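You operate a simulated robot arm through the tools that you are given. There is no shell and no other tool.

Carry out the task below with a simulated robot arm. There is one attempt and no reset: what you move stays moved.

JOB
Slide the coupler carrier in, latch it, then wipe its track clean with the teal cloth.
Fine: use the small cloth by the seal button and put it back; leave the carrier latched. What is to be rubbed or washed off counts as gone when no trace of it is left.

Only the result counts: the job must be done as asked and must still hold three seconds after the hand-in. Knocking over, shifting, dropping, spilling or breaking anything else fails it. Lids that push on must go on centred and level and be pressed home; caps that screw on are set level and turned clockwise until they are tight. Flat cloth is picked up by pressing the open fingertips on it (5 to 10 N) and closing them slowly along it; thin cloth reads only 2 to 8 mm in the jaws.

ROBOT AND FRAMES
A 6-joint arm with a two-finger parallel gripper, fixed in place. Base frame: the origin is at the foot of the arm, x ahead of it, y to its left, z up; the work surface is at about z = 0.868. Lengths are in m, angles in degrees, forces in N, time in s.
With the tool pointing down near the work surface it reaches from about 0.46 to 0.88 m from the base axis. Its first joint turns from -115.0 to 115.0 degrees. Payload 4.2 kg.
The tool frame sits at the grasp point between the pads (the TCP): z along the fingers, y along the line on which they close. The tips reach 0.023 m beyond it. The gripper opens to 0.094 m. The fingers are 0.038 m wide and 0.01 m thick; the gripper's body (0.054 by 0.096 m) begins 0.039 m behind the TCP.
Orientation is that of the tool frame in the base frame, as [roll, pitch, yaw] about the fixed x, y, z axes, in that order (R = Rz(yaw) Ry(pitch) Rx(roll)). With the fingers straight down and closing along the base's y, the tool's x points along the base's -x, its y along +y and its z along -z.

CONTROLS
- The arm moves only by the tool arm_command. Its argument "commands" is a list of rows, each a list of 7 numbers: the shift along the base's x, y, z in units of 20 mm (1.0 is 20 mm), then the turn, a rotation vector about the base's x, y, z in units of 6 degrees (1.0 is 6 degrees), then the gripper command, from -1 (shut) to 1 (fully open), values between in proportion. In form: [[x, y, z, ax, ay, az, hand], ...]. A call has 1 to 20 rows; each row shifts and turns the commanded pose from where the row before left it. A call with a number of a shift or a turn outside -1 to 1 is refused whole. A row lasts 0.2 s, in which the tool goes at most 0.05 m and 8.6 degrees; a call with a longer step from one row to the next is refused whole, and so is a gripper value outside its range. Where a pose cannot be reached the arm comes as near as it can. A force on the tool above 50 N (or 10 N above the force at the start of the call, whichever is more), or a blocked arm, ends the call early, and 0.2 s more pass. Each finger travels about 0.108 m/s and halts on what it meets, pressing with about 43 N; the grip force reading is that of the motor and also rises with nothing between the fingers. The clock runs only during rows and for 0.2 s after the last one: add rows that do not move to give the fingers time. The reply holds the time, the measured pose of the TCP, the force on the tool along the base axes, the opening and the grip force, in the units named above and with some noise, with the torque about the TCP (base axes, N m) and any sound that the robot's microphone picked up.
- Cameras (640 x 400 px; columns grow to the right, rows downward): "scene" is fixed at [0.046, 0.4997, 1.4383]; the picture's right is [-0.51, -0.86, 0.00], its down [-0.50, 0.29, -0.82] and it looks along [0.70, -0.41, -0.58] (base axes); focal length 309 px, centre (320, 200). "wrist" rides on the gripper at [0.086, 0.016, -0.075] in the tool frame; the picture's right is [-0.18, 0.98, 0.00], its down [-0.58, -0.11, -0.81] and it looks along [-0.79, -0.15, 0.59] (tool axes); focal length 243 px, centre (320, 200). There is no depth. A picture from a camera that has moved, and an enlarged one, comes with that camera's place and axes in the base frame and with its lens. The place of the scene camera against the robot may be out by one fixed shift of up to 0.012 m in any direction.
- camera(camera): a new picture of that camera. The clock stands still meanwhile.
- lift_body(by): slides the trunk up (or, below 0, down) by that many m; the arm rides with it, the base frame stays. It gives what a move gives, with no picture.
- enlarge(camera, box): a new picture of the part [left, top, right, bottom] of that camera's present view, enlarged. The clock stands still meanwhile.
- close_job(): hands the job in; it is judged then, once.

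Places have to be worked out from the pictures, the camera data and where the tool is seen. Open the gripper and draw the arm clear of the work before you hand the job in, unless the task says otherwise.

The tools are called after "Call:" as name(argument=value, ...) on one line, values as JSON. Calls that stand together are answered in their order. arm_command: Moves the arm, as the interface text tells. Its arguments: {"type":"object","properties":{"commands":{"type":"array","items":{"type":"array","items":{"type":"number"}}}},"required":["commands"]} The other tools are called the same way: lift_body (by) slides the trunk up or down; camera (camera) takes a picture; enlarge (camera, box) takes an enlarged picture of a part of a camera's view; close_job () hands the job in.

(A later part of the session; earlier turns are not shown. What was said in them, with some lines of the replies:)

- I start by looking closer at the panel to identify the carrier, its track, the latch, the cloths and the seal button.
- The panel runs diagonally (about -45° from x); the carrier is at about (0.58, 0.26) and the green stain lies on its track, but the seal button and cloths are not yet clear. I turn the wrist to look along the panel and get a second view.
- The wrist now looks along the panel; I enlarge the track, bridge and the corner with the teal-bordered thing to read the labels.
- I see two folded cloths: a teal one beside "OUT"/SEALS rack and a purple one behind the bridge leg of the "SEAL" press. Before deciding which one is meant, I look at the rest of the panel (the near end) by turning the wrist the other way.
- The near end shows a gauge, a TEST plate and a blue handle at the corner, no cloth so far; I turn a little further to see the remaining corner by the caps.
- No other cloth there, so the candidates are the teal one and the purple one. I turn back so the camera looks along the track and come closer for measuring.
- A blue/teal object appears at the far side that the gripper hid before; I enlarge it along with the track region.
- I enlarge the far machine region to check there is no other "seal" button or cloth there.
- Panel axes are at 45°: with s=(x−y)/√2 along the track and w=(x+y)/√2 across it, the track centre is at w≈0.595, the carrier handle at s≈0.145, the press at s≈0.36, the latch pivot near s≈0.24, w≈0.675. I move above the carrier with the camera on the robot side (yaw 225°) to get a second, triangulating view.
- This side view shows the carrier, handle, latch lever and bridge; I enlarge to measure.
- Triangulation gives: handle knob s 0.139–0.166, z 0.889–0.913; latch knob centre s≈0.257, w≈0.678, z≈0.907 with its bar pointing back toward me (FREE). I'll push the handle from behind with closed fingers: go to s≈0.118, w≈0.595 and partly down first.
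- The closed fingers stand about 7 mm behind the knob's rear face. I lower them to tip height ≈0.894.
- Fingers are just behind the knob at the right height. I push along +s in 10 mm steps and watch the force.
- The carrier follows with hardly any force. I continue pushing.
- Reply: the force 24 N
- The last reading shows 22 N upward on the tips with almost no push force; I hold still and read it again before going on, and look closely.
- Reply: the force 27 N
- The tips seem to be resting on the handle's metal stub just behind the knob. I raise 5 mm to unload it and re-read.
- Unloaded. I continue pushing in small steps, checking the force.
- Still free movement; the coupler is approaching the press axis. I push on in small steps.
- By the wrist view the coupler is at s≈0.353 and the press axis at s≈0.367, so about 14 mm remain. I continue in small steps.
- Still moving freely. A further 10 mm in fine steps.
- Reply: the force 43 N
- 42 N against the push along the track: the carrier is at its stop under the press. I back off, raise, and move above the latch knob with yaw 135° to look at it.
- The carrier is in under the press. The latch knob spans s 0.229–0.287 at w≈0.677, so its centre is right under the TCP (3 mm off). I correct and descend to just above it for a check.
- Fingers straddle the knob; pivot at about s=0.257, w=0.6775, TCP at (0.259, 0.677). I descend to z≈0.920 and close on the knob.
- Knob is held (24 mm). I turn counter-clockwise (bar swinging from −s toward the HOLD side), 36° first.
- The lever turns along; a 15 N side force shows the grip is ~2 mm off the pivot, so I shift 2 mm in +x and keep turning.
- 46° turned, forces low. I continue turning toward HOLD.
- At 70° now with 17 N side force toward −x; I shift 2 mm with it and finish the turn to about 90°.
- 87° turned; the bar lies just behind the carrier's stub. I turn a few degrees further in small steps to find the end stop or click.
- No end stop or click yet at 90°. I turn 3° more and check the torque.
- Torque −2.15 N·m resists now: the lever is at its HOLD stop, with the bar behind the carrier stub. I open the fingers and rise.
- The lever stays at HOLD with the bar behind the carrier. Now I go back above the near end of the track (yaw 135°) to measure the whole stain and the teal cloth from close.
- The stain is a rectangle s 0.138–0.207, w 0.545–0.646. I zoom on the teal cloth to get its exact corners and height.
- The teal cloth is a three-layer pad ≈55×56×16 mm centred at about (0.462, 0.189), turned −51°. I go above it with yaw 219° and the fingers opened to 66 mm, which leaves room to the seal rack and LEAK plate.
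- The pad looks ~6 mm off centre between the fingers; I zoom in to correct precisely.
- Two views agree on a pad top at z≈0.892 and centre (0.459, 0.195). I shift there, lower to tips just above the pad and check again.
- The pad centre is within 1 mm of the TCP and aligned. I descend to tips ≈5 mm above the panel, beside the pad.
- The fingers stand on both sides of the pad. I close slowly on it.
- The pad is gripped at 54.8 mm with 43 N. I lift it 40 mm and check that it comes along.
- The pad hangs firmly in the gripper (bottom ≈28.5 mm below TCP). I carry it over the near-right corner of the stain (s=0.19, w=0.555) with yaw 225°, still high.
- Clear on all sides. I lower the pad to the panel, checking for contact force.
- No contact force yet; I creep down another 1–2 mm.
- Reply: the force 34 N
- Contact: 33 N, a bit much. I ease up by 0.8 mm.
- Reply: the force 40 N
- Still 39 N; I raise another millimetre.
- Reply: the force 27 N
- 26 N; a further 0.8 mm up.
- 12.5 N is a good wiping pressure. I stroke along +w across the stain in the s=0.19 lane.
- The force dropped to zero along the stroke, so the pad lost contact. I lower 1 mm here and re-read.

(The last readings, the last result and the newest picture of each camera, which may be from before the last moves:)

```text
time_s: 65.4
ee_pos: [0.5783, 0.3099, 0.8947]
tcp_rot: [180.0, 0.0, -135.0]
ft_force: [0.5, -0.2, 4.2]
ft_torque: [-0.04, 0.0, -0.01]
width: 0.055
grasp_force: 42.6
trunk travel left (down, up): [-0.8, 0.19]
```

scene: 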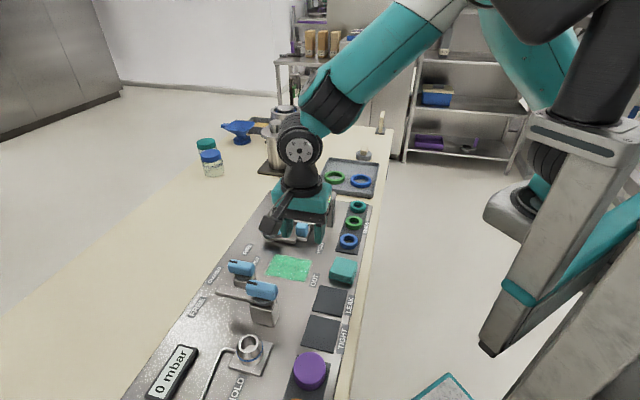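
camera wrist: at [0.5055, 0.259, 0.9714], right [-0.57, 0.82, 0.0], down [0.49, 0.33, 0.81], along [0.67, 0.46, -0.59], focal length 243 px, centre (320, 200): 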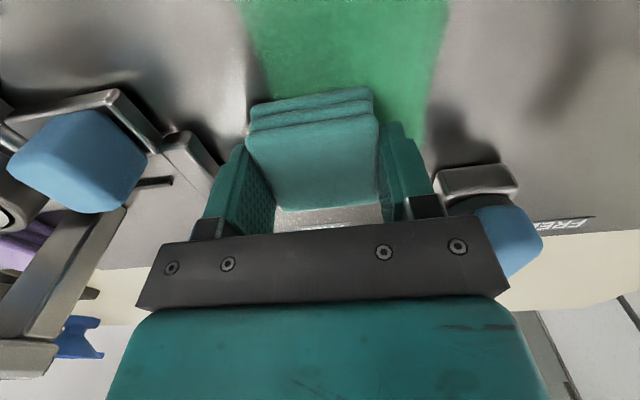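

4 N now; 0.6 mm more, then stroke back along −w.

Call:
arm_command(commands=[[0, 0, -0.03, 0, 0, 0, -0.2], [0, 0, 0, 0, 0, 0, -0.2], [-0.323, -0.323, 0, 0, 0, 0, -0.2], [-0.323, -0.323, 0, 0, 0, 0, -0.2], [-0.323, -0.323, 0, 0, 0, 0, -0.2], [-0.323, -0.323, 0, 0, 0, 0, -0.2]])

Call:
camera(camera="wrist")

Call:
enlarge(camera="scene", box=[240, 200, 380, 305])

```text
time_s: 66.8
ee_pos: [0.5531, 0.2848, 0.8961]
tcp_rot: [-180.0, 0.3, -135.0]
ft_force: [6.9, 5.3, 21.3]
ft_torque: [-0.04, 0.02, 0.01]
width: 0.0548
grasp_force: 42.9
trunk travel left (down, up): [-0.8, 0.19]
```

```text
taken
camera wrist: at [0.4797, 0.2341, 0.97], right [-0.57, 0.82, 0.0], down [0.49, 0.33, 0.81], along [0.67, 0.46, -0.59], focal length 243 px, centre (320, 200)
```

wrist: 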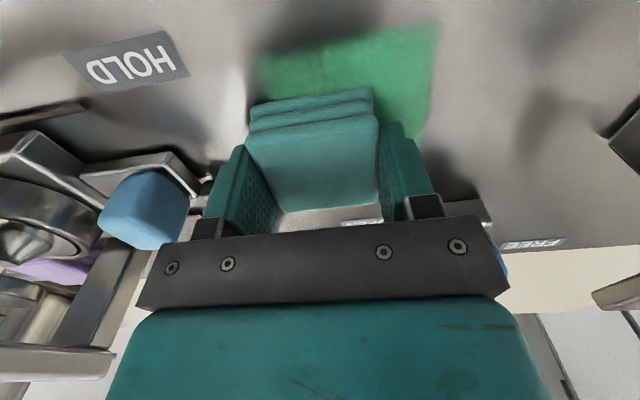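

```text
3.81 times, centred on (310, 252) of scene
camera zoom: at [0.046, 0.4997, 1.4383], right [-0.51, -0.86, 0.0], down [-0.5, 0.29, -0.82], along [0.7, -0.41, -0.58], focal length 1178 px, centre (358, 0)
```

zoom: 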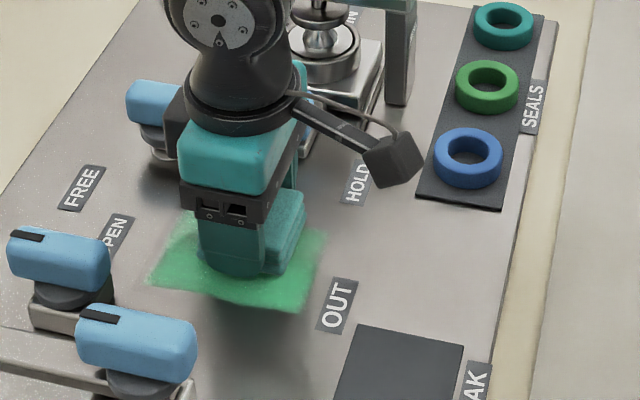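

The wiped part begins to fade, with ~21 N pressure and 9 N drag. I continue the stroke back to the −w end and repeat.

Call:
arm_command(commands=[[-0.323, -0.323, 0, 0, 0, 0, -0.2], [-0.323, -0.323, 0, 0, 0, 0, -0.2], [-0.323, -0.323, 0, 0, 0, 0, -0.2], [-0.323, -0.323, 0, 0, 0, 0, -0.2], [0, 0, 0, 0, 0, 0, -0.2]])

Call:
camera(camera="wrist")

Call:
enlarge(camera="scene", box=[240, 200, 380, 305])

```text
time_s: 68.0
ee_pos: [0.5274, 0.2606, 0.8954]
tcp_rot: [179.9, 0.4, -135.0]
ft_force: [9.9, 9.4, 39.0]
ft_torque: [-0.14, 0.1, 0.02]
width: 0.0547
grasp_force: 42.8
trunk travel left (down, up): [-0.8, 0.19]
```

```text
taken
camera wrist: at [0.4535, 0.2093, 0.9695], right [-0.57, 0.82, 0.0], down [0.48, 0.33, 0.81], along [0.67, 0.46, -0.59], focal length 243 px, centre (320, 200)
```

wrist: 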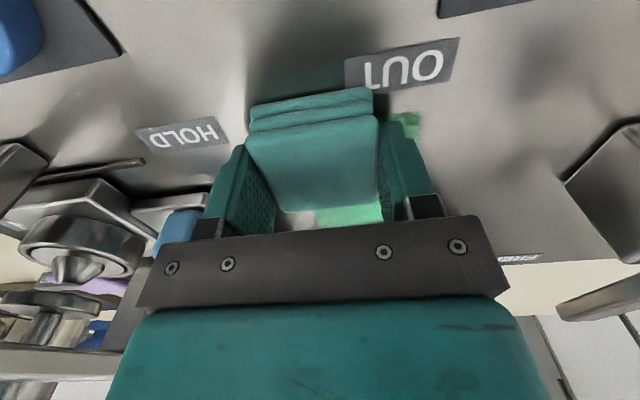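

```text
3.81 times, centred on (310, 252) of scene
camera zoom: at [0.046, 0.4997, 1.4383], right [-0.51, -0.86, 0.0], down [-0.5, 0.29, -0.82], along [0.7, -0.41, -0.58], focal length 1178 px, centre (358, 0)
```

zoom: 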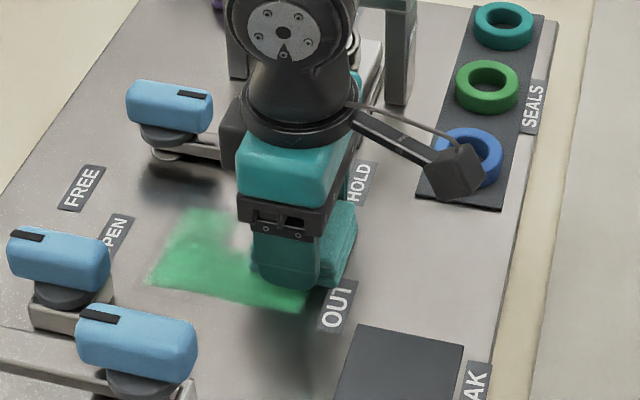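

Rubbing clears the stain where the pressure is above ~20 N; the pressure rises toward −w, so I compensate z by ~1.3 mm along the stroke and do a full stroke out and back.

Call:
arm_command(commands=[[0, 0, 0.035, 0, 0, 0, -0.2], [0.323, 0.323, -0.009, 0, 0, 0, -0.2], [0.323, 0.323, -0.009, 0, 0, 0, -0.2], [0.323, 0.323, -0.009, 0, 0, 0, -0.2], [0.323, 0.323, -0.009, 0, 0, 0, -0.2], [0.323, 0.323, -0.009, 0, 0, 0, -0.2], [0.323, 0.323, -0.009, 0, 0, 0, -0.2], [0.323, 0.323, -0.009, 0, 0, 0, -0.2], [0.323, 0.323, -0.009, 0, 0, 0, -0.2]])

Call:
enlarge(camera="scene", box=[240, 200, 380, 305])

```text
time_s: 68.8
ee_pos: [0.5342, 0.2665, 0.8953]
tcp_rot: [179.9, -0.3, -134.9]
ft_force: [-4.2, -5.6, 24.3]
ft_torque: [0.0, -0.09, 0.0]
width: 0.0547
grasp_force: 43.3
trunk travel left (down, up): [-0.8, 0.19]
stopped in row 3: the force on the tool passed its limit at 52 N (the readings are from after the stop); the commanded pose is now the measured one
```

```text
3.81 times, centred on (310, 252) of scene
camera zoom: at [0.046, 0.4997, 1.4383], right [-0.51, -0.86, 0.0], down [-0.5, 0.29, -0.82], along [0.7, -0.41, -0.58], focal length 1178 px, centre (358, 0)
```

zoom: 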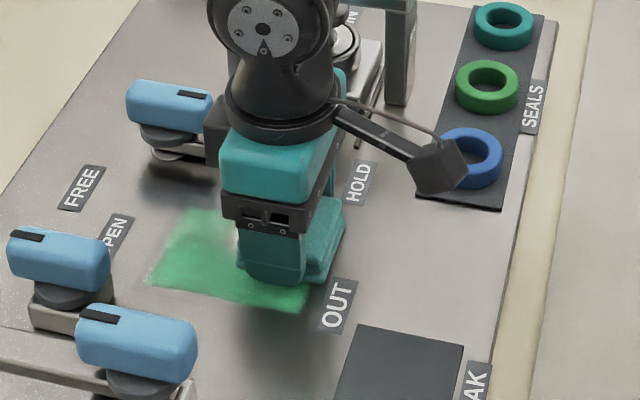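

The limit of 50 N tripped; now 24 N. I use shorter strokes without the z ramp and read the force in between.

Call:
arm_command(commands=[[0.323, 0.323, 0, 0, 0, 0, -0.2], [0.323, 0.323, 0, 0, 0, 0, -0.2], [0.323, 0.323, 0, 0, 0, 0, -0.2]])

```text
time_s: 69.5
ee_pos: [0.5515, 0.2863, 0.8939]
tcp_rot: [-179.9, -0.5, -134.9]
ft_force: [-10.1, -8.8, 34.4]
ft_torque: [-0.03, 0.0, -0.01]
width: 0.0546
grasp_force: 42.8
trunk travel left (down, up): [-0.8, 0.19]
```

34 N with steady drag. I ease 0.4 mm and continue to the +w end.

Call:
arm_command(commands=[[0.323, 0.323, 0.02, 0, 0, 0, -0.2], [0.323, 0.323, 0, 0, 0, 0, -0.2], [0.323, 0.323, 0, 0, 0, 0, -0.2], [0.323, 0.323, 0, 0, 0, 0, -0.2]])

Call:
enlarge(camera="scene", box=[240, 200, 380, 305])

```text
time_s: 70.5
ee_pos: [0.5779, 0.3111, 0.895]
tcp_rot: [179.9, -0.4, -135.0]
ft_force: [-6.7, -6.7, 24.9]
ft_torque: [0.03, -0.05, -0.04]
width: 0.0547
grasp_force: 43.0
trunk travel left (down, up): [-0.8, 0.19]
```

```text
3.81 times, centred on (310, 252) of scene
camera zoom: at [0.046, 0.4997, 1.4383], right [-0.51, -0.86, 0.0], down [-0.5, 0.29, -0.82], along [0.7, -0.41, -0.58], focal length 1178 px, centre (358, 0)
```

zoom: 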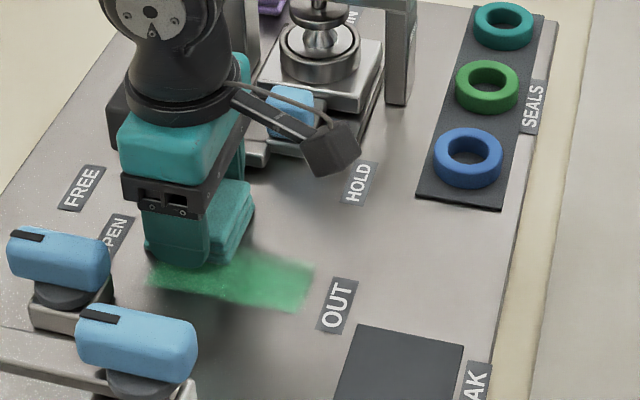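

Lane s≈0.19 is nearly clean. Stroke back along −w in the same lane, in two halves.

Call:
arm_command(commands=[[-0.323, -0.323, 0, 0, 0, 0, -0.2], [-0.323, -0.323, 0, 0, 0, 0, -0.2], [-0.323, -0.323, 0, 0, 0, 0, -0.2], [-0.323, -0.323, 0, 0, 0, 0, -0.2]])

```text
time_s: 71.5
ee_pos: [0.5529, 0.2861, 0.8947]
tcp_rot: [180.0, -0.3, -134.9]
ft_force: [7.0, 6.2, 22.3]
ft_torque: [0.18, -0.24, 0.04]
width: 0.0547
grasp_force: 42.6
trunk travel left (down, up): [-0.8, 0.19]
```

Steady 22 N; I finish the back stroke to the −w end.

Call:
arm_command(commands=[[-0.323, -0.323, 0, 0, 0, 0, -0.2], [-0.323, -0.323, 0, 0, 0, 0, -0.2], [-0.323, -0.323, 0, 0, 0, 0, -0.2], [-0.323, -0.323, 0, 0, 0, 0, -0.2]])

Call:
enlarge(camera="scene", box=[240, 200, 380, 305])

```text
time_s: 72.5
ee_pos: [0.525, 0.2599, 0.8956]
tcp_rot: [-180.0, -0.4, -134.9]
ft_force: [5.1, 5.9, 17.2]
ft_torque: [0.25, -0.26, 0.03]
width: 0.0549
grasp_force: 43.3
trunk travel left (down, up): [-0.8, 0.19]
```

```text
3.81 times, centred on (310, 252) of scene
camera zoom: at [0.046, 0.4997, 1.4383], right [-0.51, -0.86, 0.0], down [-0.5, 0.29, -0.82], along [0.7, -0.41, -0.58], focal length 1178 px, centre (358, 0)
```

zoom: 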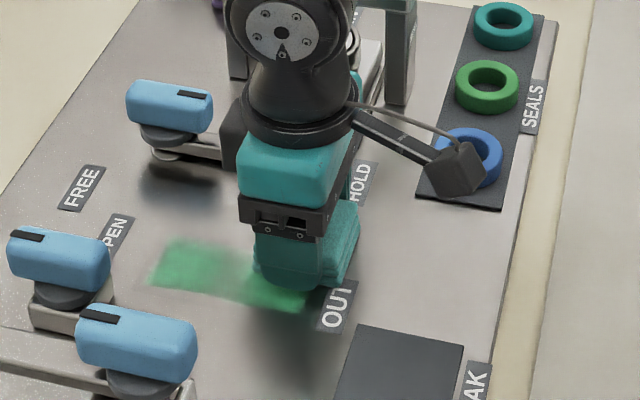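

Upper half is clean. I slide to the second lane (s≈0.158) in contact and stroke along +w.

Call:
arm_command(commands=[[-0.348, 0.348, 0, 0, 0, 0, -0.2], [-0.348, 0.348, 0, 0, 0, 0, -0.2], [-0.348, 0.348, 0, 0, 0, 0, -0.2], [0, 0, 0, 0, 0, 0, -0.2]])

```text
time_s: 73.5
ee_pos: [0.5059, 0.2808, 0.8946]
tcp_rot: [-180.0, -0.5, -135.0]
ft_force: [7.5, -10.4, 30.8]
ft_torque: [-0.21, -0.17, -0.06]
width: 0.0551
grasp_force: 43.3
trunk travel left (down, up): [-0.8, 0.19]
```

At s≈0.159 with 31 N. I ease slightly and stroke +w.

Call:
arm_command(commands=[[0.323, 0.323, 0.015, 0, 0, 0, -0.2], [0.323, 0.323, 0, 0, 0, 0, -0.2], [0.323, 0.323, 0, 0, 0, 0, -0.2], [0.323, 0.323, 0, 0, 0, 0, -0.2]])

```text
time_s: 74.5
ee_pos: [0.533, 0.3083, 0.8954]
tcp_rot: [179.9, -0.4, -134.9]
ft_force: [-4.0, -2.1, 10.2]
ft_torque: [-0.04, 0.08, -0.02]
width: 0.0546
grasp_force: 42.9
trunk travel left (down, up): [-0.8, 0.19]
```

Pressure fell to 10 N; I lower 0.6 mm and continue to w≈0.628.

Call:
arm_command(commands=[[0, 0, -0.03, 0, 0, 0, -0.2], [0.29, 0.29, -0.005, 0, 0, 0, -0.2], [0.29, 0.29, -0.005, 0, 0, 0, -0.2], [0.29, 0.29, 0, 0, 0, 0, -0.2], [0.29, 0.29, 0, 0, 0, 0, -0.2]])

Call:
enlarge(camera="scene", box=[240, 200, 380, 305])

Call:
camera(camera="wrist")

```text
time_s: 75.8
ee_pos: [0.5554, 0.3285, 0.8957]
tcp_rot: [-180.0, -0.5, -134.9]
ft_force: [-5.2, -4.1, 16.7]
ft_torque: [-0.07, 0.1, -0.04]
width: 0.0549
grasp_force: 42.9
trunk travel left (down, up): [-0.8, 0.19]
```

```text
3.81 times, centred on (310, 252) of scene
camera zoom: at [0.046, 0.4997, 1.4383], right [-0.51, -0.86, 0.0], down [-0.5, 0.29, -0.82], along [0.7, -0.41, -0.58], focal length 1178 px, centre (358, 0)
```

zoom: 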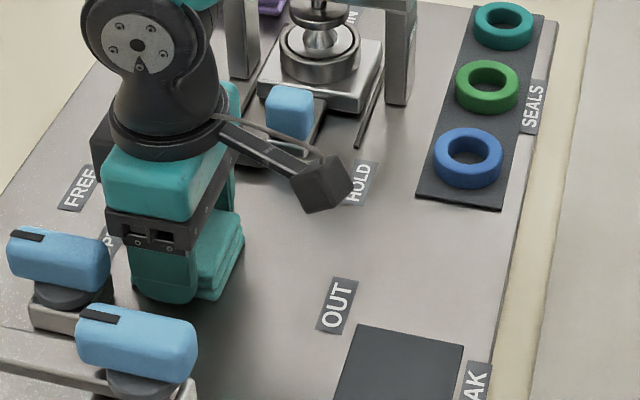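

```text
taken
camera wrist: at [0.4831, 0.2793, 0.9699], right [-0.57, 0.82, 0.0], down [0.49, 0.34, 0.8], along [0.66, 0.45, -0.6], focal length 243 px, centre (320, 200)
```

wrist: 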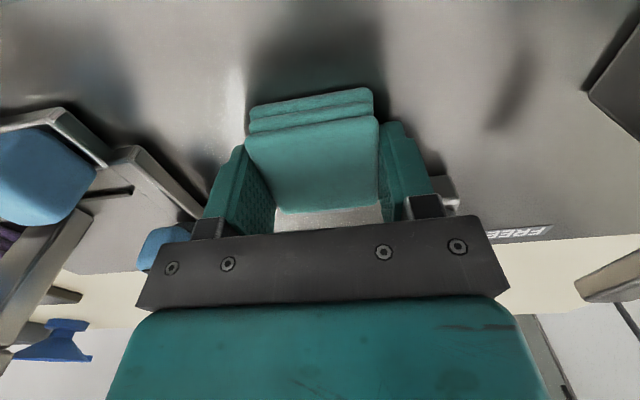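

Nearly all green is gone. I stroke back along −w in this lane.

Call:
arm_command(commands=[[-0.323, -0.323, 0, 0, 0, 0, -0.2], [-0.323, -0.323, 0, 0, 0, 0, -0.2], [-0.323, -0.323, 0, 0, 0, 0, -0.2], [-0.323, -0.323, 0, 0, 0, 0, -0.2]])

Call:
enlarge(camera="scene", box=[240, 200, 380, 305])

```text
time_s: 76.8
ee_pos: [0.5295, 0.3037, 0.8948]
tcp_rot: [-180.0, -0.4, -134.8]
ft_force: [3.5, 2.8, 11.2]
ft_torque: [0.08, -0.13, 0.0]
width: 0.0548
grasp_force: 43.1
trunk travel left (down, up): [-0.8, 0.19]
```

```text
3.81 times, centred on (310, 252) of scene
camera zoom: at [0.046, 0.4997, 1.4383], right [-0.51, -0.86, 0.0], down [-0.5, 0.29, -0.82], along [0.7, -0.41, -0.58], focal length 1178 px, centre (358, 0)
```

zoom: 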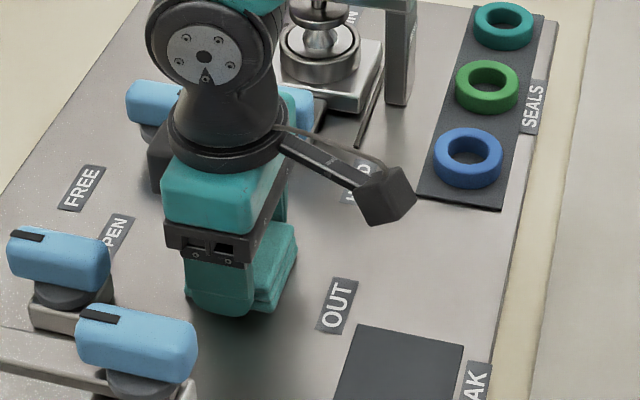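

Looks clean; for safety I finish this stroke and do extra passes over the middle and edges, adding 0.4 mm pressure.

Call:
arm_command(commands=[[-0.323, -0.323, -0.02, 0, 0, 0, -0.2], [-0.323, -0.323, 0, 0, 0, 0, -0.2], [-0.323, -0.323, 0, 0, 0, 0, -0.2], [-0.323, -0.323, 0, 0, 0, 0, -0.2]])

```text
time_s: 77.8
ee_pos: [0.5041, 0.2782, 0.8946]
tcp_rot: [-180.0, -0.2, -134.9]
ft_force: [5.1, 4.2, 18.0]
ft_torque: [0.02, -0.05, 0.02]
width: 0.0548
grasp_force: 43.1
trunk travel left (down, up): [-0.8, 0.19]
```

18 N at the −w end. I shift to the middle lane (s≈0.175) and stroke +w.

Call:
arm_command(commands=[[0.283, -0.283, 0, 0, 0, 0, -0.2], [0.283, -0.283, 0, 0, 0, 0, -0.2], [0.323, 0.323, 0, 0, 0, 0, -0.2], [0.323, 0.323, 0, 0, 0, 0, -0.2], [0.323, 0.323, 0, 0, 0, 0, -0.2], [0.323, 0.323, 0, 0, 0, 0, -0.2]])

```text
time_s: 79.2
ee_pos: [0.5413, 0.292, 0.8931]
tcp_rot: [-179.9, -0.5, -134.9]
ft_force: [-9.5, -9.9, 32.5]
ft_torque: [-0.25, 0.19, -0.01]
width: 0.0548
grasp_force: 43.0
trunk travel left (down, up): [-0.8, 0.19]
```

32 N; I ease 0.4 mm and continue to the +w end, then inspect.

Call:
arm_command(commands=[[0.323, 0.323, 0.02, 0, 0, 0, -0.2], [0.323, 0.323, 0, 0, 0, 0, -0.2], [0.323, 0.323, 0, 0, 0, 0, -0.2], [0.323, 0.323, 0, 0, 0, 0, -0.2]])

Call:
enlarge(camera="scene", box=[240, 220, 340, 300])

Call:
enlarge(camera="wrist", box=[200, 0, 500, 120])

```text
time_s: 80.2
ee_pos: [0.5663, 0.3179, 0.8945]
tcp_rot: [180.0, -0.4, -134.9]
ft_force: [-1.8, -1.3, 2.7]
ft_torque: [-0.01, -0.02, -0.02]
width: 0.0548
grasp_force: 43.1
trunk travel left (down, up): [-0.8, 0.19]
```

```text
5.00 times, centred on (290, 260) of scene
camera zoom: at [0.046, 0.4997, 1.4383], right [-0.51, -0.86, 0.0], down [-0.5, 0.29, -0.82], along [0.7, -0.41, -0.58], focal length 1547 px, centre (470, -100)
```

zoom: 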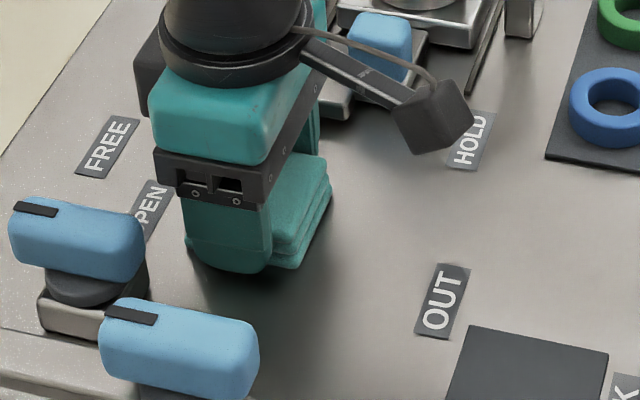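

```text
2.13 times, centred on (350, 60) of wrist
camera zoom: at [0.4943, 0.2677, 0.9697], right [-0.57, 0.82, 0.0], down [0.49, 0.34, 0.8], along [0.66, 0.45, -0.6], focal length 518 px, centre (256, 499)
```

zoom: 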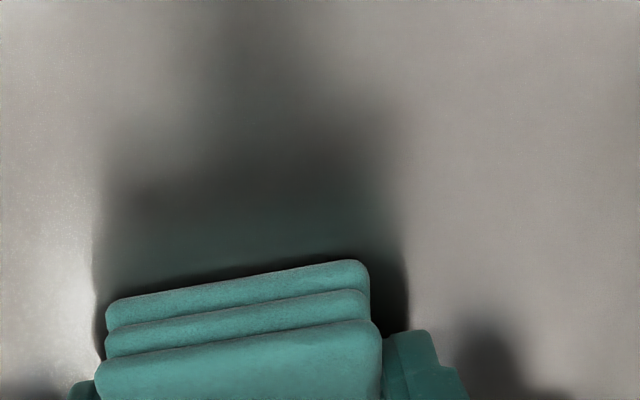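

No green visible around the pad. I lift and move back toward the cloth's place to inspect the whole area unobstructed.

Call:
arm_command(commands=[[0, 0, 0.5, 0, 0, 0, -0.2], [0, 0, 0.6, 0, 0, 0, -0.2], [0, 0, 0.6, 0, 0, 0, -0.2], [0, 0, 0.6, 0, 0, 0, -0.2], [-0.7, -0.7, 0, 0, 0, 0, -0.2], [-0.7, -0.7, 0, 0, 0, 0, -0.2], [-0.7, -0.7, 0, 0, 0, 0, -0.2], [-0.7, -0.7, 0, 0, 0, 0, -0.2], [-0.7, -0.7, 0, 0, 0, 0, -0.2], [-0.7, -0.7, 0, 0, 0, 0, -0.2], [0, 0, 0, 0, 0, 0, -0.2]])

Call:
enlarge(camera="scene", box=[240, 220, 340, 300])

Call:
camera(camera="wrist")

```text
time_s: 82.5
ee_pos: [0.4818, 0.2355, 0.9421]
tcp_rot: [180.0, -0.4, -134.8]
ft_force: [-0.3, 0.3, -0.5]
ft_torque: [0.03, 0.01, 0.0]
width: 0.0549
grasp_force: 42.8
trunk travel left (down, up): [-0.8, 0.19]
```

```text
5.00 times, centred on (290, 260) of scene
camera zoom: at [0.046, 0.4997, 1.4383], right [-0.51, -0.86, 0.0], down [-0.5, 0.29, -0.82], along [0.7, -0.41, -0.58], focal length 1547 px, centre (470, -100)
```

zoom: 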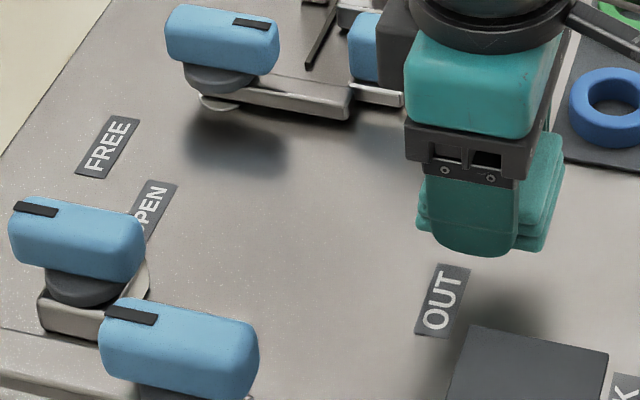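

```text
taken
camera wrist: at [0.4091, 0.1848, 1.0163], right [-0.57, 0.82, 0.0], down [0.49, 0.34, 0.8], along [0.66, 0.45, -0.6], focal length 243 px, centre (320, 200)
```

wrist: 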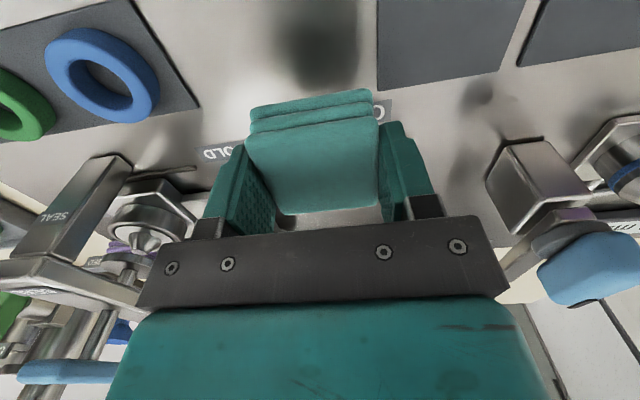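

The stain area looks clean; I enlarge further to check for any faint trace.

Call:
enlarge(camera="scene", box=[258, 248, 318, 288])

Call:
enlarge(camera="scene", box=[275, 205, 330, 250])

```text
10.00 times, centred on (288, 268) of scene
camera zoom: at [0.046, 0.4997, 1.4383], right [-0.51, -0.86, 0.0], down [-0.5, 0.29, -0.82], along [0.7, -0.41, -0.58], focal length 3093 px, centre (640, -480)
```

zoom: 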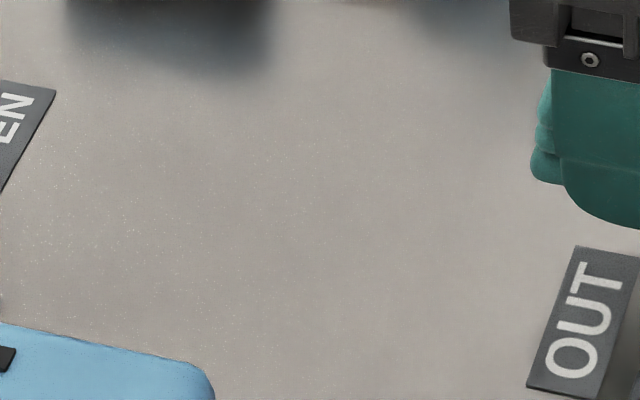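

```text
8.89 times, centred on (302, 228) of scene
camera zoom: at [0.046, 0.4997, 1.4383], right [-0.51, -0.86, 0.0], down [-0.5, 0.29, -0.82], along [0.7, -0.41, -0.58], focal length 2750 px, centre (476, -44)
```

zoom: 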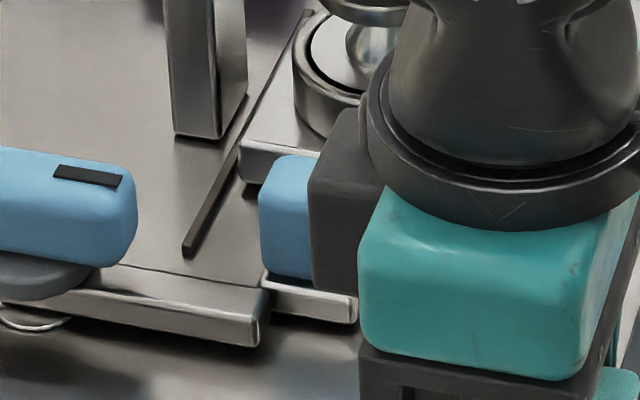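

The track is clean with no green trace. Now I carry the cloth back above its original spot (0.4588, 0.1947, yaw −141°).

Call:
arm_command(commands=[[-0.2875, -0.51, 0, 0.012, -0.012, -0.258, -0.2], [-0.2875, -0.51, 0, 0.012, -0.012, -0.258, -0.2], [-0.2875, -0.51, 0, 0.012, -0.012, -0.258, -0.2], [-0.2875, -0.51, 0, 0.012, -0.012, -0.258, -0.2], [0, 0, 0, 0, 0, 0, -0.2], [0, 0, 0, 0, 0, 0, -0.2]])

Call:
camera(camera="wrist")

Call:
enlarge(camera="scene", box=[280, 215, 400, 305])

```text
time_s: 84.0
ee_pos: [0.4598, 0.194, 0.9401]
tcp_rot: [179.9, 0.0, -141.1]
ft_force: [-1.3, -0.6, 0.6]
ft_torque: [-0.01, -0.03, -0.01]
width: 0.0549
grasp_force: 42.9
trunk travel left (down, up): [-0.8, 0.19]
```

```text
taken
camera wrist: at [0.3811, 0.1517, 1.015], right [-0.47, 0.88, 0.0], down [0.52, 0.28, 0.81], along [0.71, 0.38, -0.59], focal length 243 px, centre (320, 200)
```

wrist: 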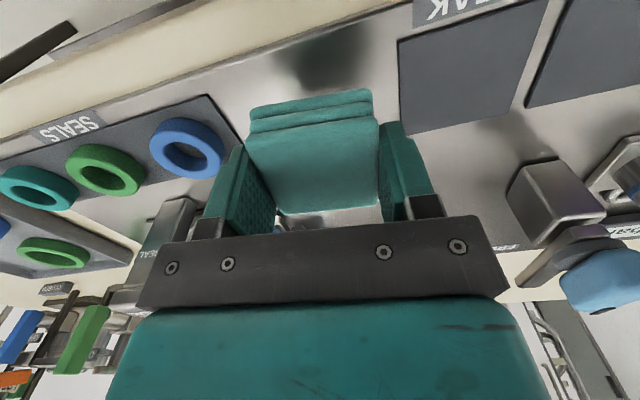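

```text
4.44 times, centred on (340, 260) of scene
camera zoom: at [0.046, 0.4997, 1.4383], right [-0.51, -0.86, 0.0], down [-0.5, 0.29, -0.82], along [0.7, -0.41, -0.58], focal length 1375 px, centre (231, -67)
```

zoom: 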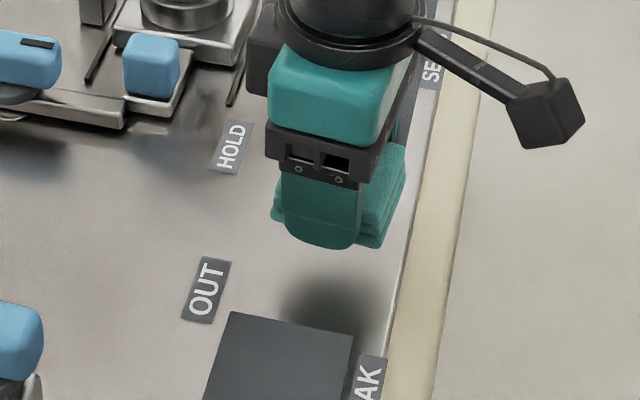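

Position matches the pick-up camera pose to within a millimetre. I lower 40 mm, then creep to contact.

Call:
arm_command(commands=[[-0.01, 0.035, -0.5, 0, 0, 0, -0.2], [0, 0, -0.5, 0, 0, 0, -0.2], [0, 0, -0.5, 0, 0, 0, -0.2], [0, 0, -0.5, 0, 0, 0, -0.2], [0, 0, 0, 0, 0, 0, -0.2]])

Call:
camera(camera="wrist")

```text
time_s: 85.2
ee_pos: [0.4583, 0.1941, 0.8984]
tcp_rot: [180.0, -0.1, -141.1]
ft_force: [1.9, -0.2, -0.7]
ft_torque: [0.0, 0.03, 0.0]
width: 0.0546
grasp_force: 43.3
trunk travel left (down, up): [-0.8, 0.19]
```

```text
taken
camera wrist: at [0.3812, 0.1521, 0.9738], right [-0.47, 0.88, 0.0], down [0.52, 0.28, 0.81], along [0.71, 0.38, -0.59], focal length 243 px, centre (320, 200)
```

wrist: 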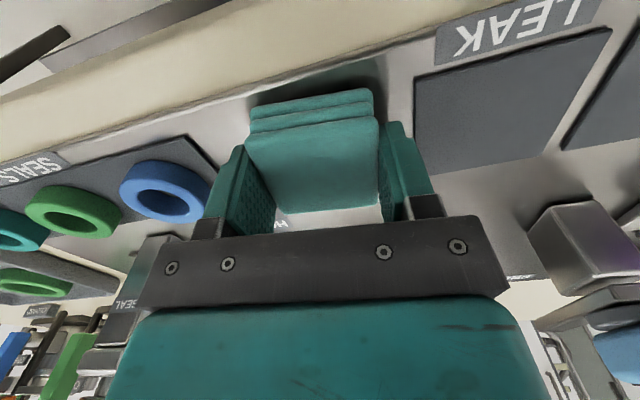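

About 3 mm to go. I creep down and watch for contact.

Call:
arm_command(commands=[[0, 0, -0.05, 0, 0, 0, -0.2], [0, 0, -0.05, 0, 0, 0, -0.2], [0, 0, 0, 0, 0, 0, -0.2], [0, 0, 0, 0, 0, 0, -0.2]])

```text
time_s: 86.2
ee_pos: [0.4603, 0.1948, 0.8976]
tcp_rot: [179.9, -0.1, -141.1]
ft_force: [-0.4, 0.0, -1.1]
ft_torque: [-0.01, 0.0, 0.03]
width: 0.0549
grasp_force: 43.2
trunk travel left (down, up): [-0.8, 0.19]
```

Still no contact; another 1.5 mm in small steps.

Call:
arm_command(commands=[[0, 0, -0.04, 0, 0, 0, -0.2], [0, 0, -0.03, 0, 0, 0, -0.2], [0, 0, 0, 0, 0, 0, -0.2], [0, 0, 0, 0, 0, 0, -0.2]])

Call:
camera(camera="wrist")

```text
time_s: 87.2
ee_pos: [0.4603, 0.1939, 0.8958]
tcp_rot: [179.9, -0.1, -141.1]
ft_force: [0.6, 0.7, -0.7]
ft_torque: [0.01, 0.02, -0.01]
width: 0.0549
grasp_force: 43.2
trunk travel left (down, up): [-0.8, 0.19]
```

```text
taken
camera wrist: at [0.3815, 0.1519, 0.9706], right [-0.47, 0.88, 0.0], down [0.52, 0.28, 0.81], along [0.71, 0.38, -0.59], focal length 243 px, centre (320, 200)
```

wrist: 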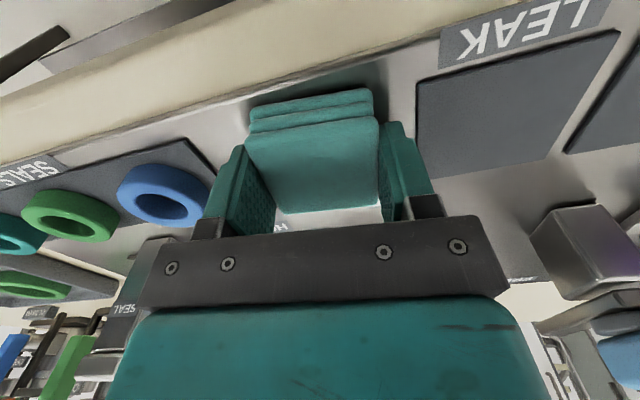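

Camera height equals that at pick-up; contact should be within a millimetre. I creep on.

Call:
arm_command(commands=[[0, 0, -0.03, 0, 0, 0, -0.2], [0, 0, 0, 0, 0, 0, -0.2], [0, 0, 0, 0, 0, 0, -0.2]])

```text
time_s: 88.0
ee_pos: [0.458, 0.1944, 0.8957]
tcp_rot: [179.9, -0.2, -141.1]
ft_force: [-0.1, -0.2, -0.3]
ft_torque: [0.0, -0.03, 0.04]
width: 0.0548
grasp_force: 43.0
trunk travel left (down, up): [-0.8, 0.19]
```

No contact yet; another 0.6 mm.

Call:
arm_command(commands=[[0, 0, -0.03, 0, 0, 0, -0.2], [0, 0, 0, 0, 0, 0, -0.2], [0, 0, 0, 0, 0, 0, -0.2]])

```text
time_s: 88.8
ee_pos: [0.4588, 0.1959, 0.8949]
tcp_rot: [179.9, 0.0, -141.0]
ft_force: [0.4, 0.6, 0.9]
ft_torque: [-0.05, 0.01, 0.03]
width: 0.055
grasp_force: 43.4
trunk travel left (down, up): [-0.8, 0.19]
```

Still free; once more 0.6 mm.

Call:
arm_command(commands=[[0, 0, -0.03, 0, 0, 0, -0.2], [0, 0, 0, 0, 0, 0, -0.2], [0, 0, 0, 0, 0, 0, -0.2]])

```text
time_s: 89.5
ee_pos: [0.4602, 0.1945, 0.8946]
tcp_rot: [179.9, 0.0, -141.2]
ft_force: [0.3, 0.8, 9.6]
ft_torque: [-0.19, 0.17, 0.0]
width: 0.055
grasp_force: 43.1
trunk travel left (down, up): [-0.8, 0.19]
```

Contact with 9.6 N: the cloth rests on the panel. I open the fingers gently to 64 mm.

Call:
arm_command(commands=[[0, 0, 0.01, 0, 0, 0, 0.1], [0, 0, 0, 0, 0, 0, 0.2], [0, 0, 0, 0, 0, 0, 0.28], [0, 0, 0, 0, 0, 0, 0.36], [0, 0, 0, 0, 0, 0, 0.36]])

Call:
camera(camera="wrist")

```text
time_s: 90.8
ee_pos: [0.4587, 0.194, 0.8935]
tcp_rot: [179.9, 0.0, -141.1]
ft_force: [0.0, -0.2, 0.3]
ft_torque: [0.04, -0.02, 0.01]
width: 0.0638
grasp_force: 0.1
trunk travel left (down, up): [-0.8, 0.19]
```

```text
taken
camera wrist: at [0.3816, 0.1521, 0.969], right [-0.47, 0.88, 0.0], down [0.52, 0.28, 0.81], along [0.71, 0.38, -0.59], focal length 243 px, centre (320, 200)
```

wrist: 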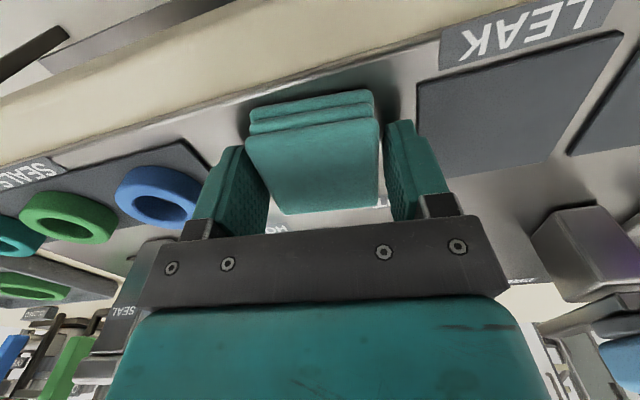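

Released with clear gaps on both sides. I rise straight up and compare the cloth's place with the original.

Call:
arm_command(commands=[[0, 0, 0.5, 0, 0, 0, 0.36], [0, 0, 0.75, 0, 0, 0, 0.36], [0, 0, 1, 0, 0, 0, 0.36], [0, 0, 1, 0, 0, 0, 0.36], [0, 0, 1, 0, 0, 0, 0.36], [0, 0, 0, 0, 0, 0, 0.36]])

Call:
camera(camera="wrist")

Call:
enlarge(camera="scene", box=[280, 215, 400, 310])

```text
time_s: 92.2
ee_pos: [0.4595, 0.1943, 0.9796]
tcp_rot: [-180.0, -0.1, -141.0]
ft_force: [0.0, 1.3, 0.3]
ft_torque: [-0.01, 0.0, 0.0]
width: 0.064
grasp_force: 0.0
trunk travel left (down, up): [-0.8, 0.19]
```

```text
taken
camera wrist: at [0.3818, 0.152, 1.0542], right [-0.47, 0.88, 0.0], down [0.52, 0.28, 0.81], along [0.71, 0.38, -0.59], focal length 243 px, centre (320, 200)
```

wrist: 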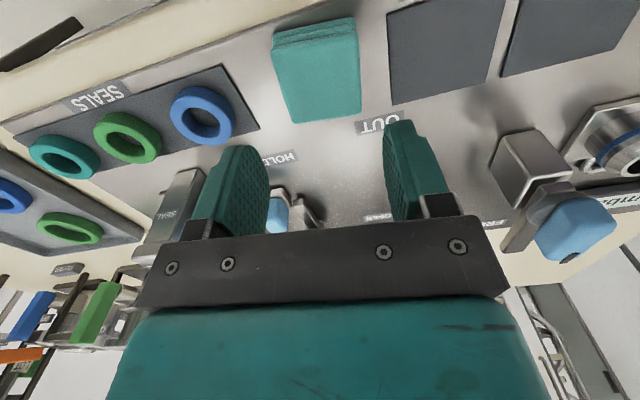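

```text
4.21 times, centred on (340, 262) of scene
camera zoom: at [0.046, 0.4997, 1.4383], right [-0.51, -0.86, 0.0], down [-0.5, 0.29, -0.82], along [0.7, -0.41, -0.58], focal length 1302 px, centre (236, -63)
```

zoom: 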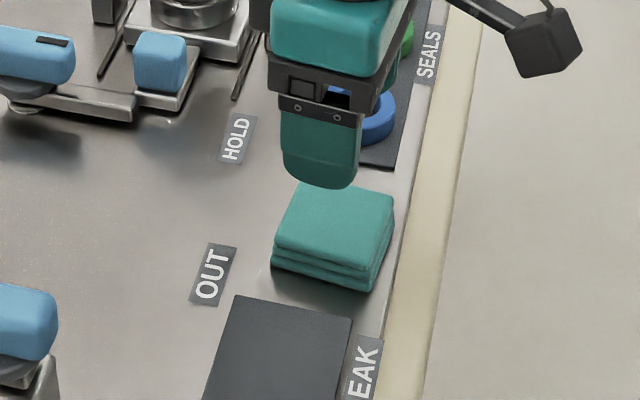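

The cloth sits as it was originally. I withdraw upward and inspect the track and latch once more with both cameras.

Call:
arm_command(commands=[[0, 0, 1, 0, 0, 0, 1], [0, 0, 1, 0, 0, 0, 1], [0, 0, 1, 0, 0, 0, 1], [0, 0, 1, 0, 0, 0, 1], [0, 0, 1, 0, 0, 0, 1], [0, 0, 1, 0, 0, 0, 1], [0, 0, 0, 0, 0, 0, 1]])

Call:
camera(camera="wrist")

Call:
enlarge(camera="wrist", box=[240, 60, 400, 160])

Call:
enlarge(camera="scene", box=[220, 165, 380, 300])

```text
time_s: 93.8
ee_pos: [0.4601, 0.1929, 1.1017]
tcp_rot: [179.9, 0.1, -141.1]
ft_force: [0.3, 0.1, 0.2]
ft_torque: [0.0, 0.02, 0.0]
width: 0.0942
grasp_force: 0.1
trunk travel left (down, up): [-0.8, 0.19]
```

```text
taken
camera wrist: at [0.381, 0.1515, 1.1753], right [-0.47, 0.88, 0.0], down [0.52, 0.28, 0.81], along [0.71, 0.38, -0.59], focal length 243 px, centre (320, 200)
```

wrist: 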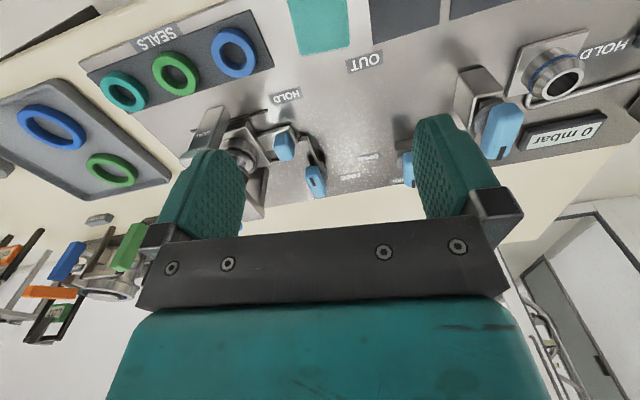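

```text
4.00 times, centred on (320, 110) of wrist
camera zoom: at [0.381, 0.1515, 1.1753], right [-0.47, 0.88, 0.0], down [0.52, 0.28, 0.81], along [0.71, 0.38, -0.59], focal length 970 px, centre (320, 560)
```

zoom: 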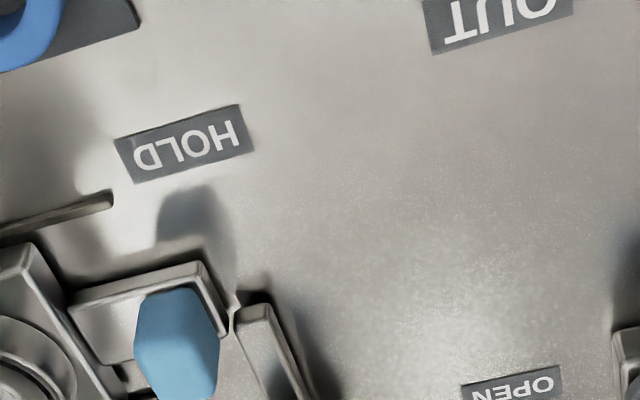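

```text
2.96 times, centred on (300, 232) of scene
camera zoom: at [0.046, 0.4997, 1.4383], right [-0.51, -0.86, 0.0], down [-0.5, 0.29, -0.82], along [0.7, -0.41, -0.58], focal length 917 px, centre (379, 104)
```

zoom: 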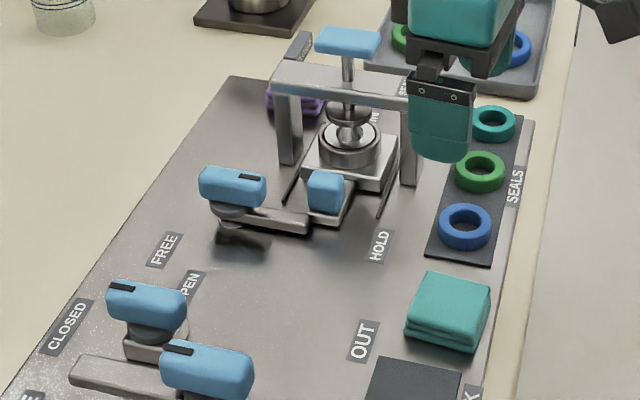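

The stain is gone, the carrier sits under the press, the lever points across behind it to HOLD, and the cloth is back. I draw the arm further clear and take a last full look.

Call:
arm_command(commands=[[0, 0, 1, 0, 0, 0, 1], [0, 0, 1, 0, 0, 0, 1], [0, 0, 1, 0, 0, 0, 1], [0, 0, 1, 0, 0, 0, 1], [0, 0, 1, 0, 0, 0, 1], [0, 0, 0, 0, 0, 0, 1]])

Call:
camera(camera="scene")

Call:
enlarge(camera="scene", box=[255, 240, 320, 290])

Call:
enlarge(camera="scene", box=[255, 190, 345, 255])

```text
time_s: 95.2
ee_pos: [0.4597, 0.1921, 1.1996]
tcp_rot: [179.9, 0.0, -141.1]
ft_force: [0.7, -0.6, -1.1]
ft_torque: [-0.02, 0.01, -0.02]
width: 0.0941
grasp_force: 0.1
trunk travel left (down, up): [-0.8, 0.19]
```

```text
taken
```

scene: 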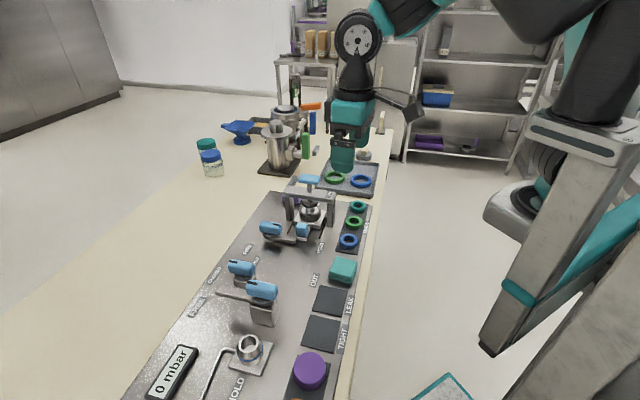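

```text
8.00 times, centred on (288, 265) of scene
camera zoom: at [0.046, 0.4997, 1.4383], right [-0.51, -0.86, 0.0], down [-0.5, 0.29, -0.82], along [0.7, -0.41, -0.58], focal length 2475 px, centre (580, -320)
```

zoom: 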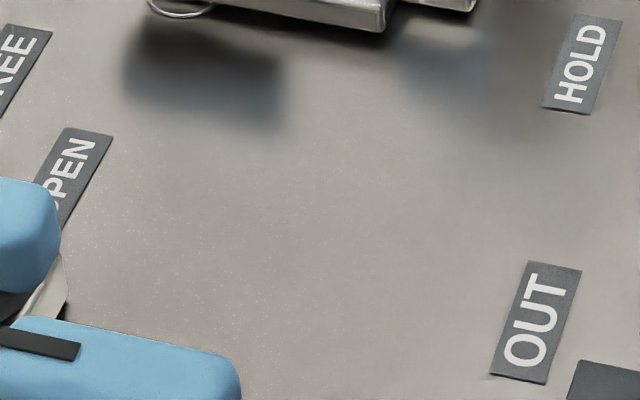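

```text
6.15 times, centred on (300, 222) of scene
camera zoom: at [0.046, 0.4997, 1.4383], right [-0.51, -0.86, 0.0], down [-0.5, 0.29, -0.82], along [0.7, -0.41, -0.58], focal length 1904 px, centre (443, 62)
```

zoom: 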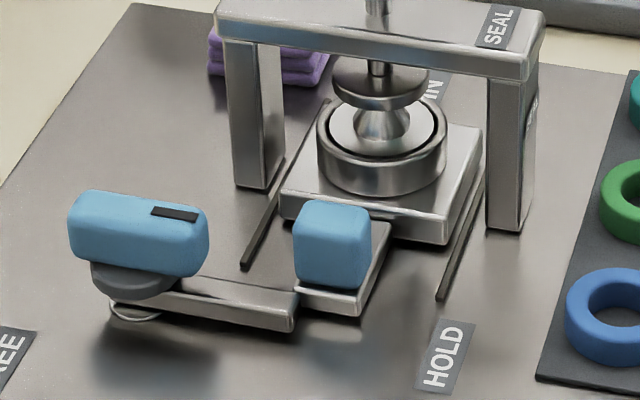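

Everything checks out in the pictures. The carrier is fully in, and the latch bar lies behind it at HOLD. The track shows no green, the teal cloth is back in its place, and the arm is clear with the gripper open. I hand the job in.

Call:
close_job()

```text
The job is handed in.
```

I slid the carrier in to its stop, latched it at HOLD and wiped its track with the teal cloth. The job is handed in, and I have no verdict back.

- **Carrier:** it met the stop with about 42 N of resistance, under the SEAL press. The last picture shows it still there.
- **Latch:** I turned the lever about 90° until it hit its end stop. The bar now lies behind the carrier's handle. No click was reported, so I went by the turning resistance and the pictures.
- **Track:** I made several passes over the whole green patch. Enlarged pictures from both cameras show no green left.
- **Cloth:** it is back where I picked it up, to within about a millimetre.
- **Other objects:** nothing else looks moved. During the wiping one stroke briefly hit the force limit at 52 N and stopped itself.

**Which cloth:** your two lines pointed to different cloths. The teal cloth sits beside the SEALS rack and the OUT label, while a purple one of about the same size sits next to the SEAL press. I followed the colour; if you meant the cloth by the press, I used the wrong one.
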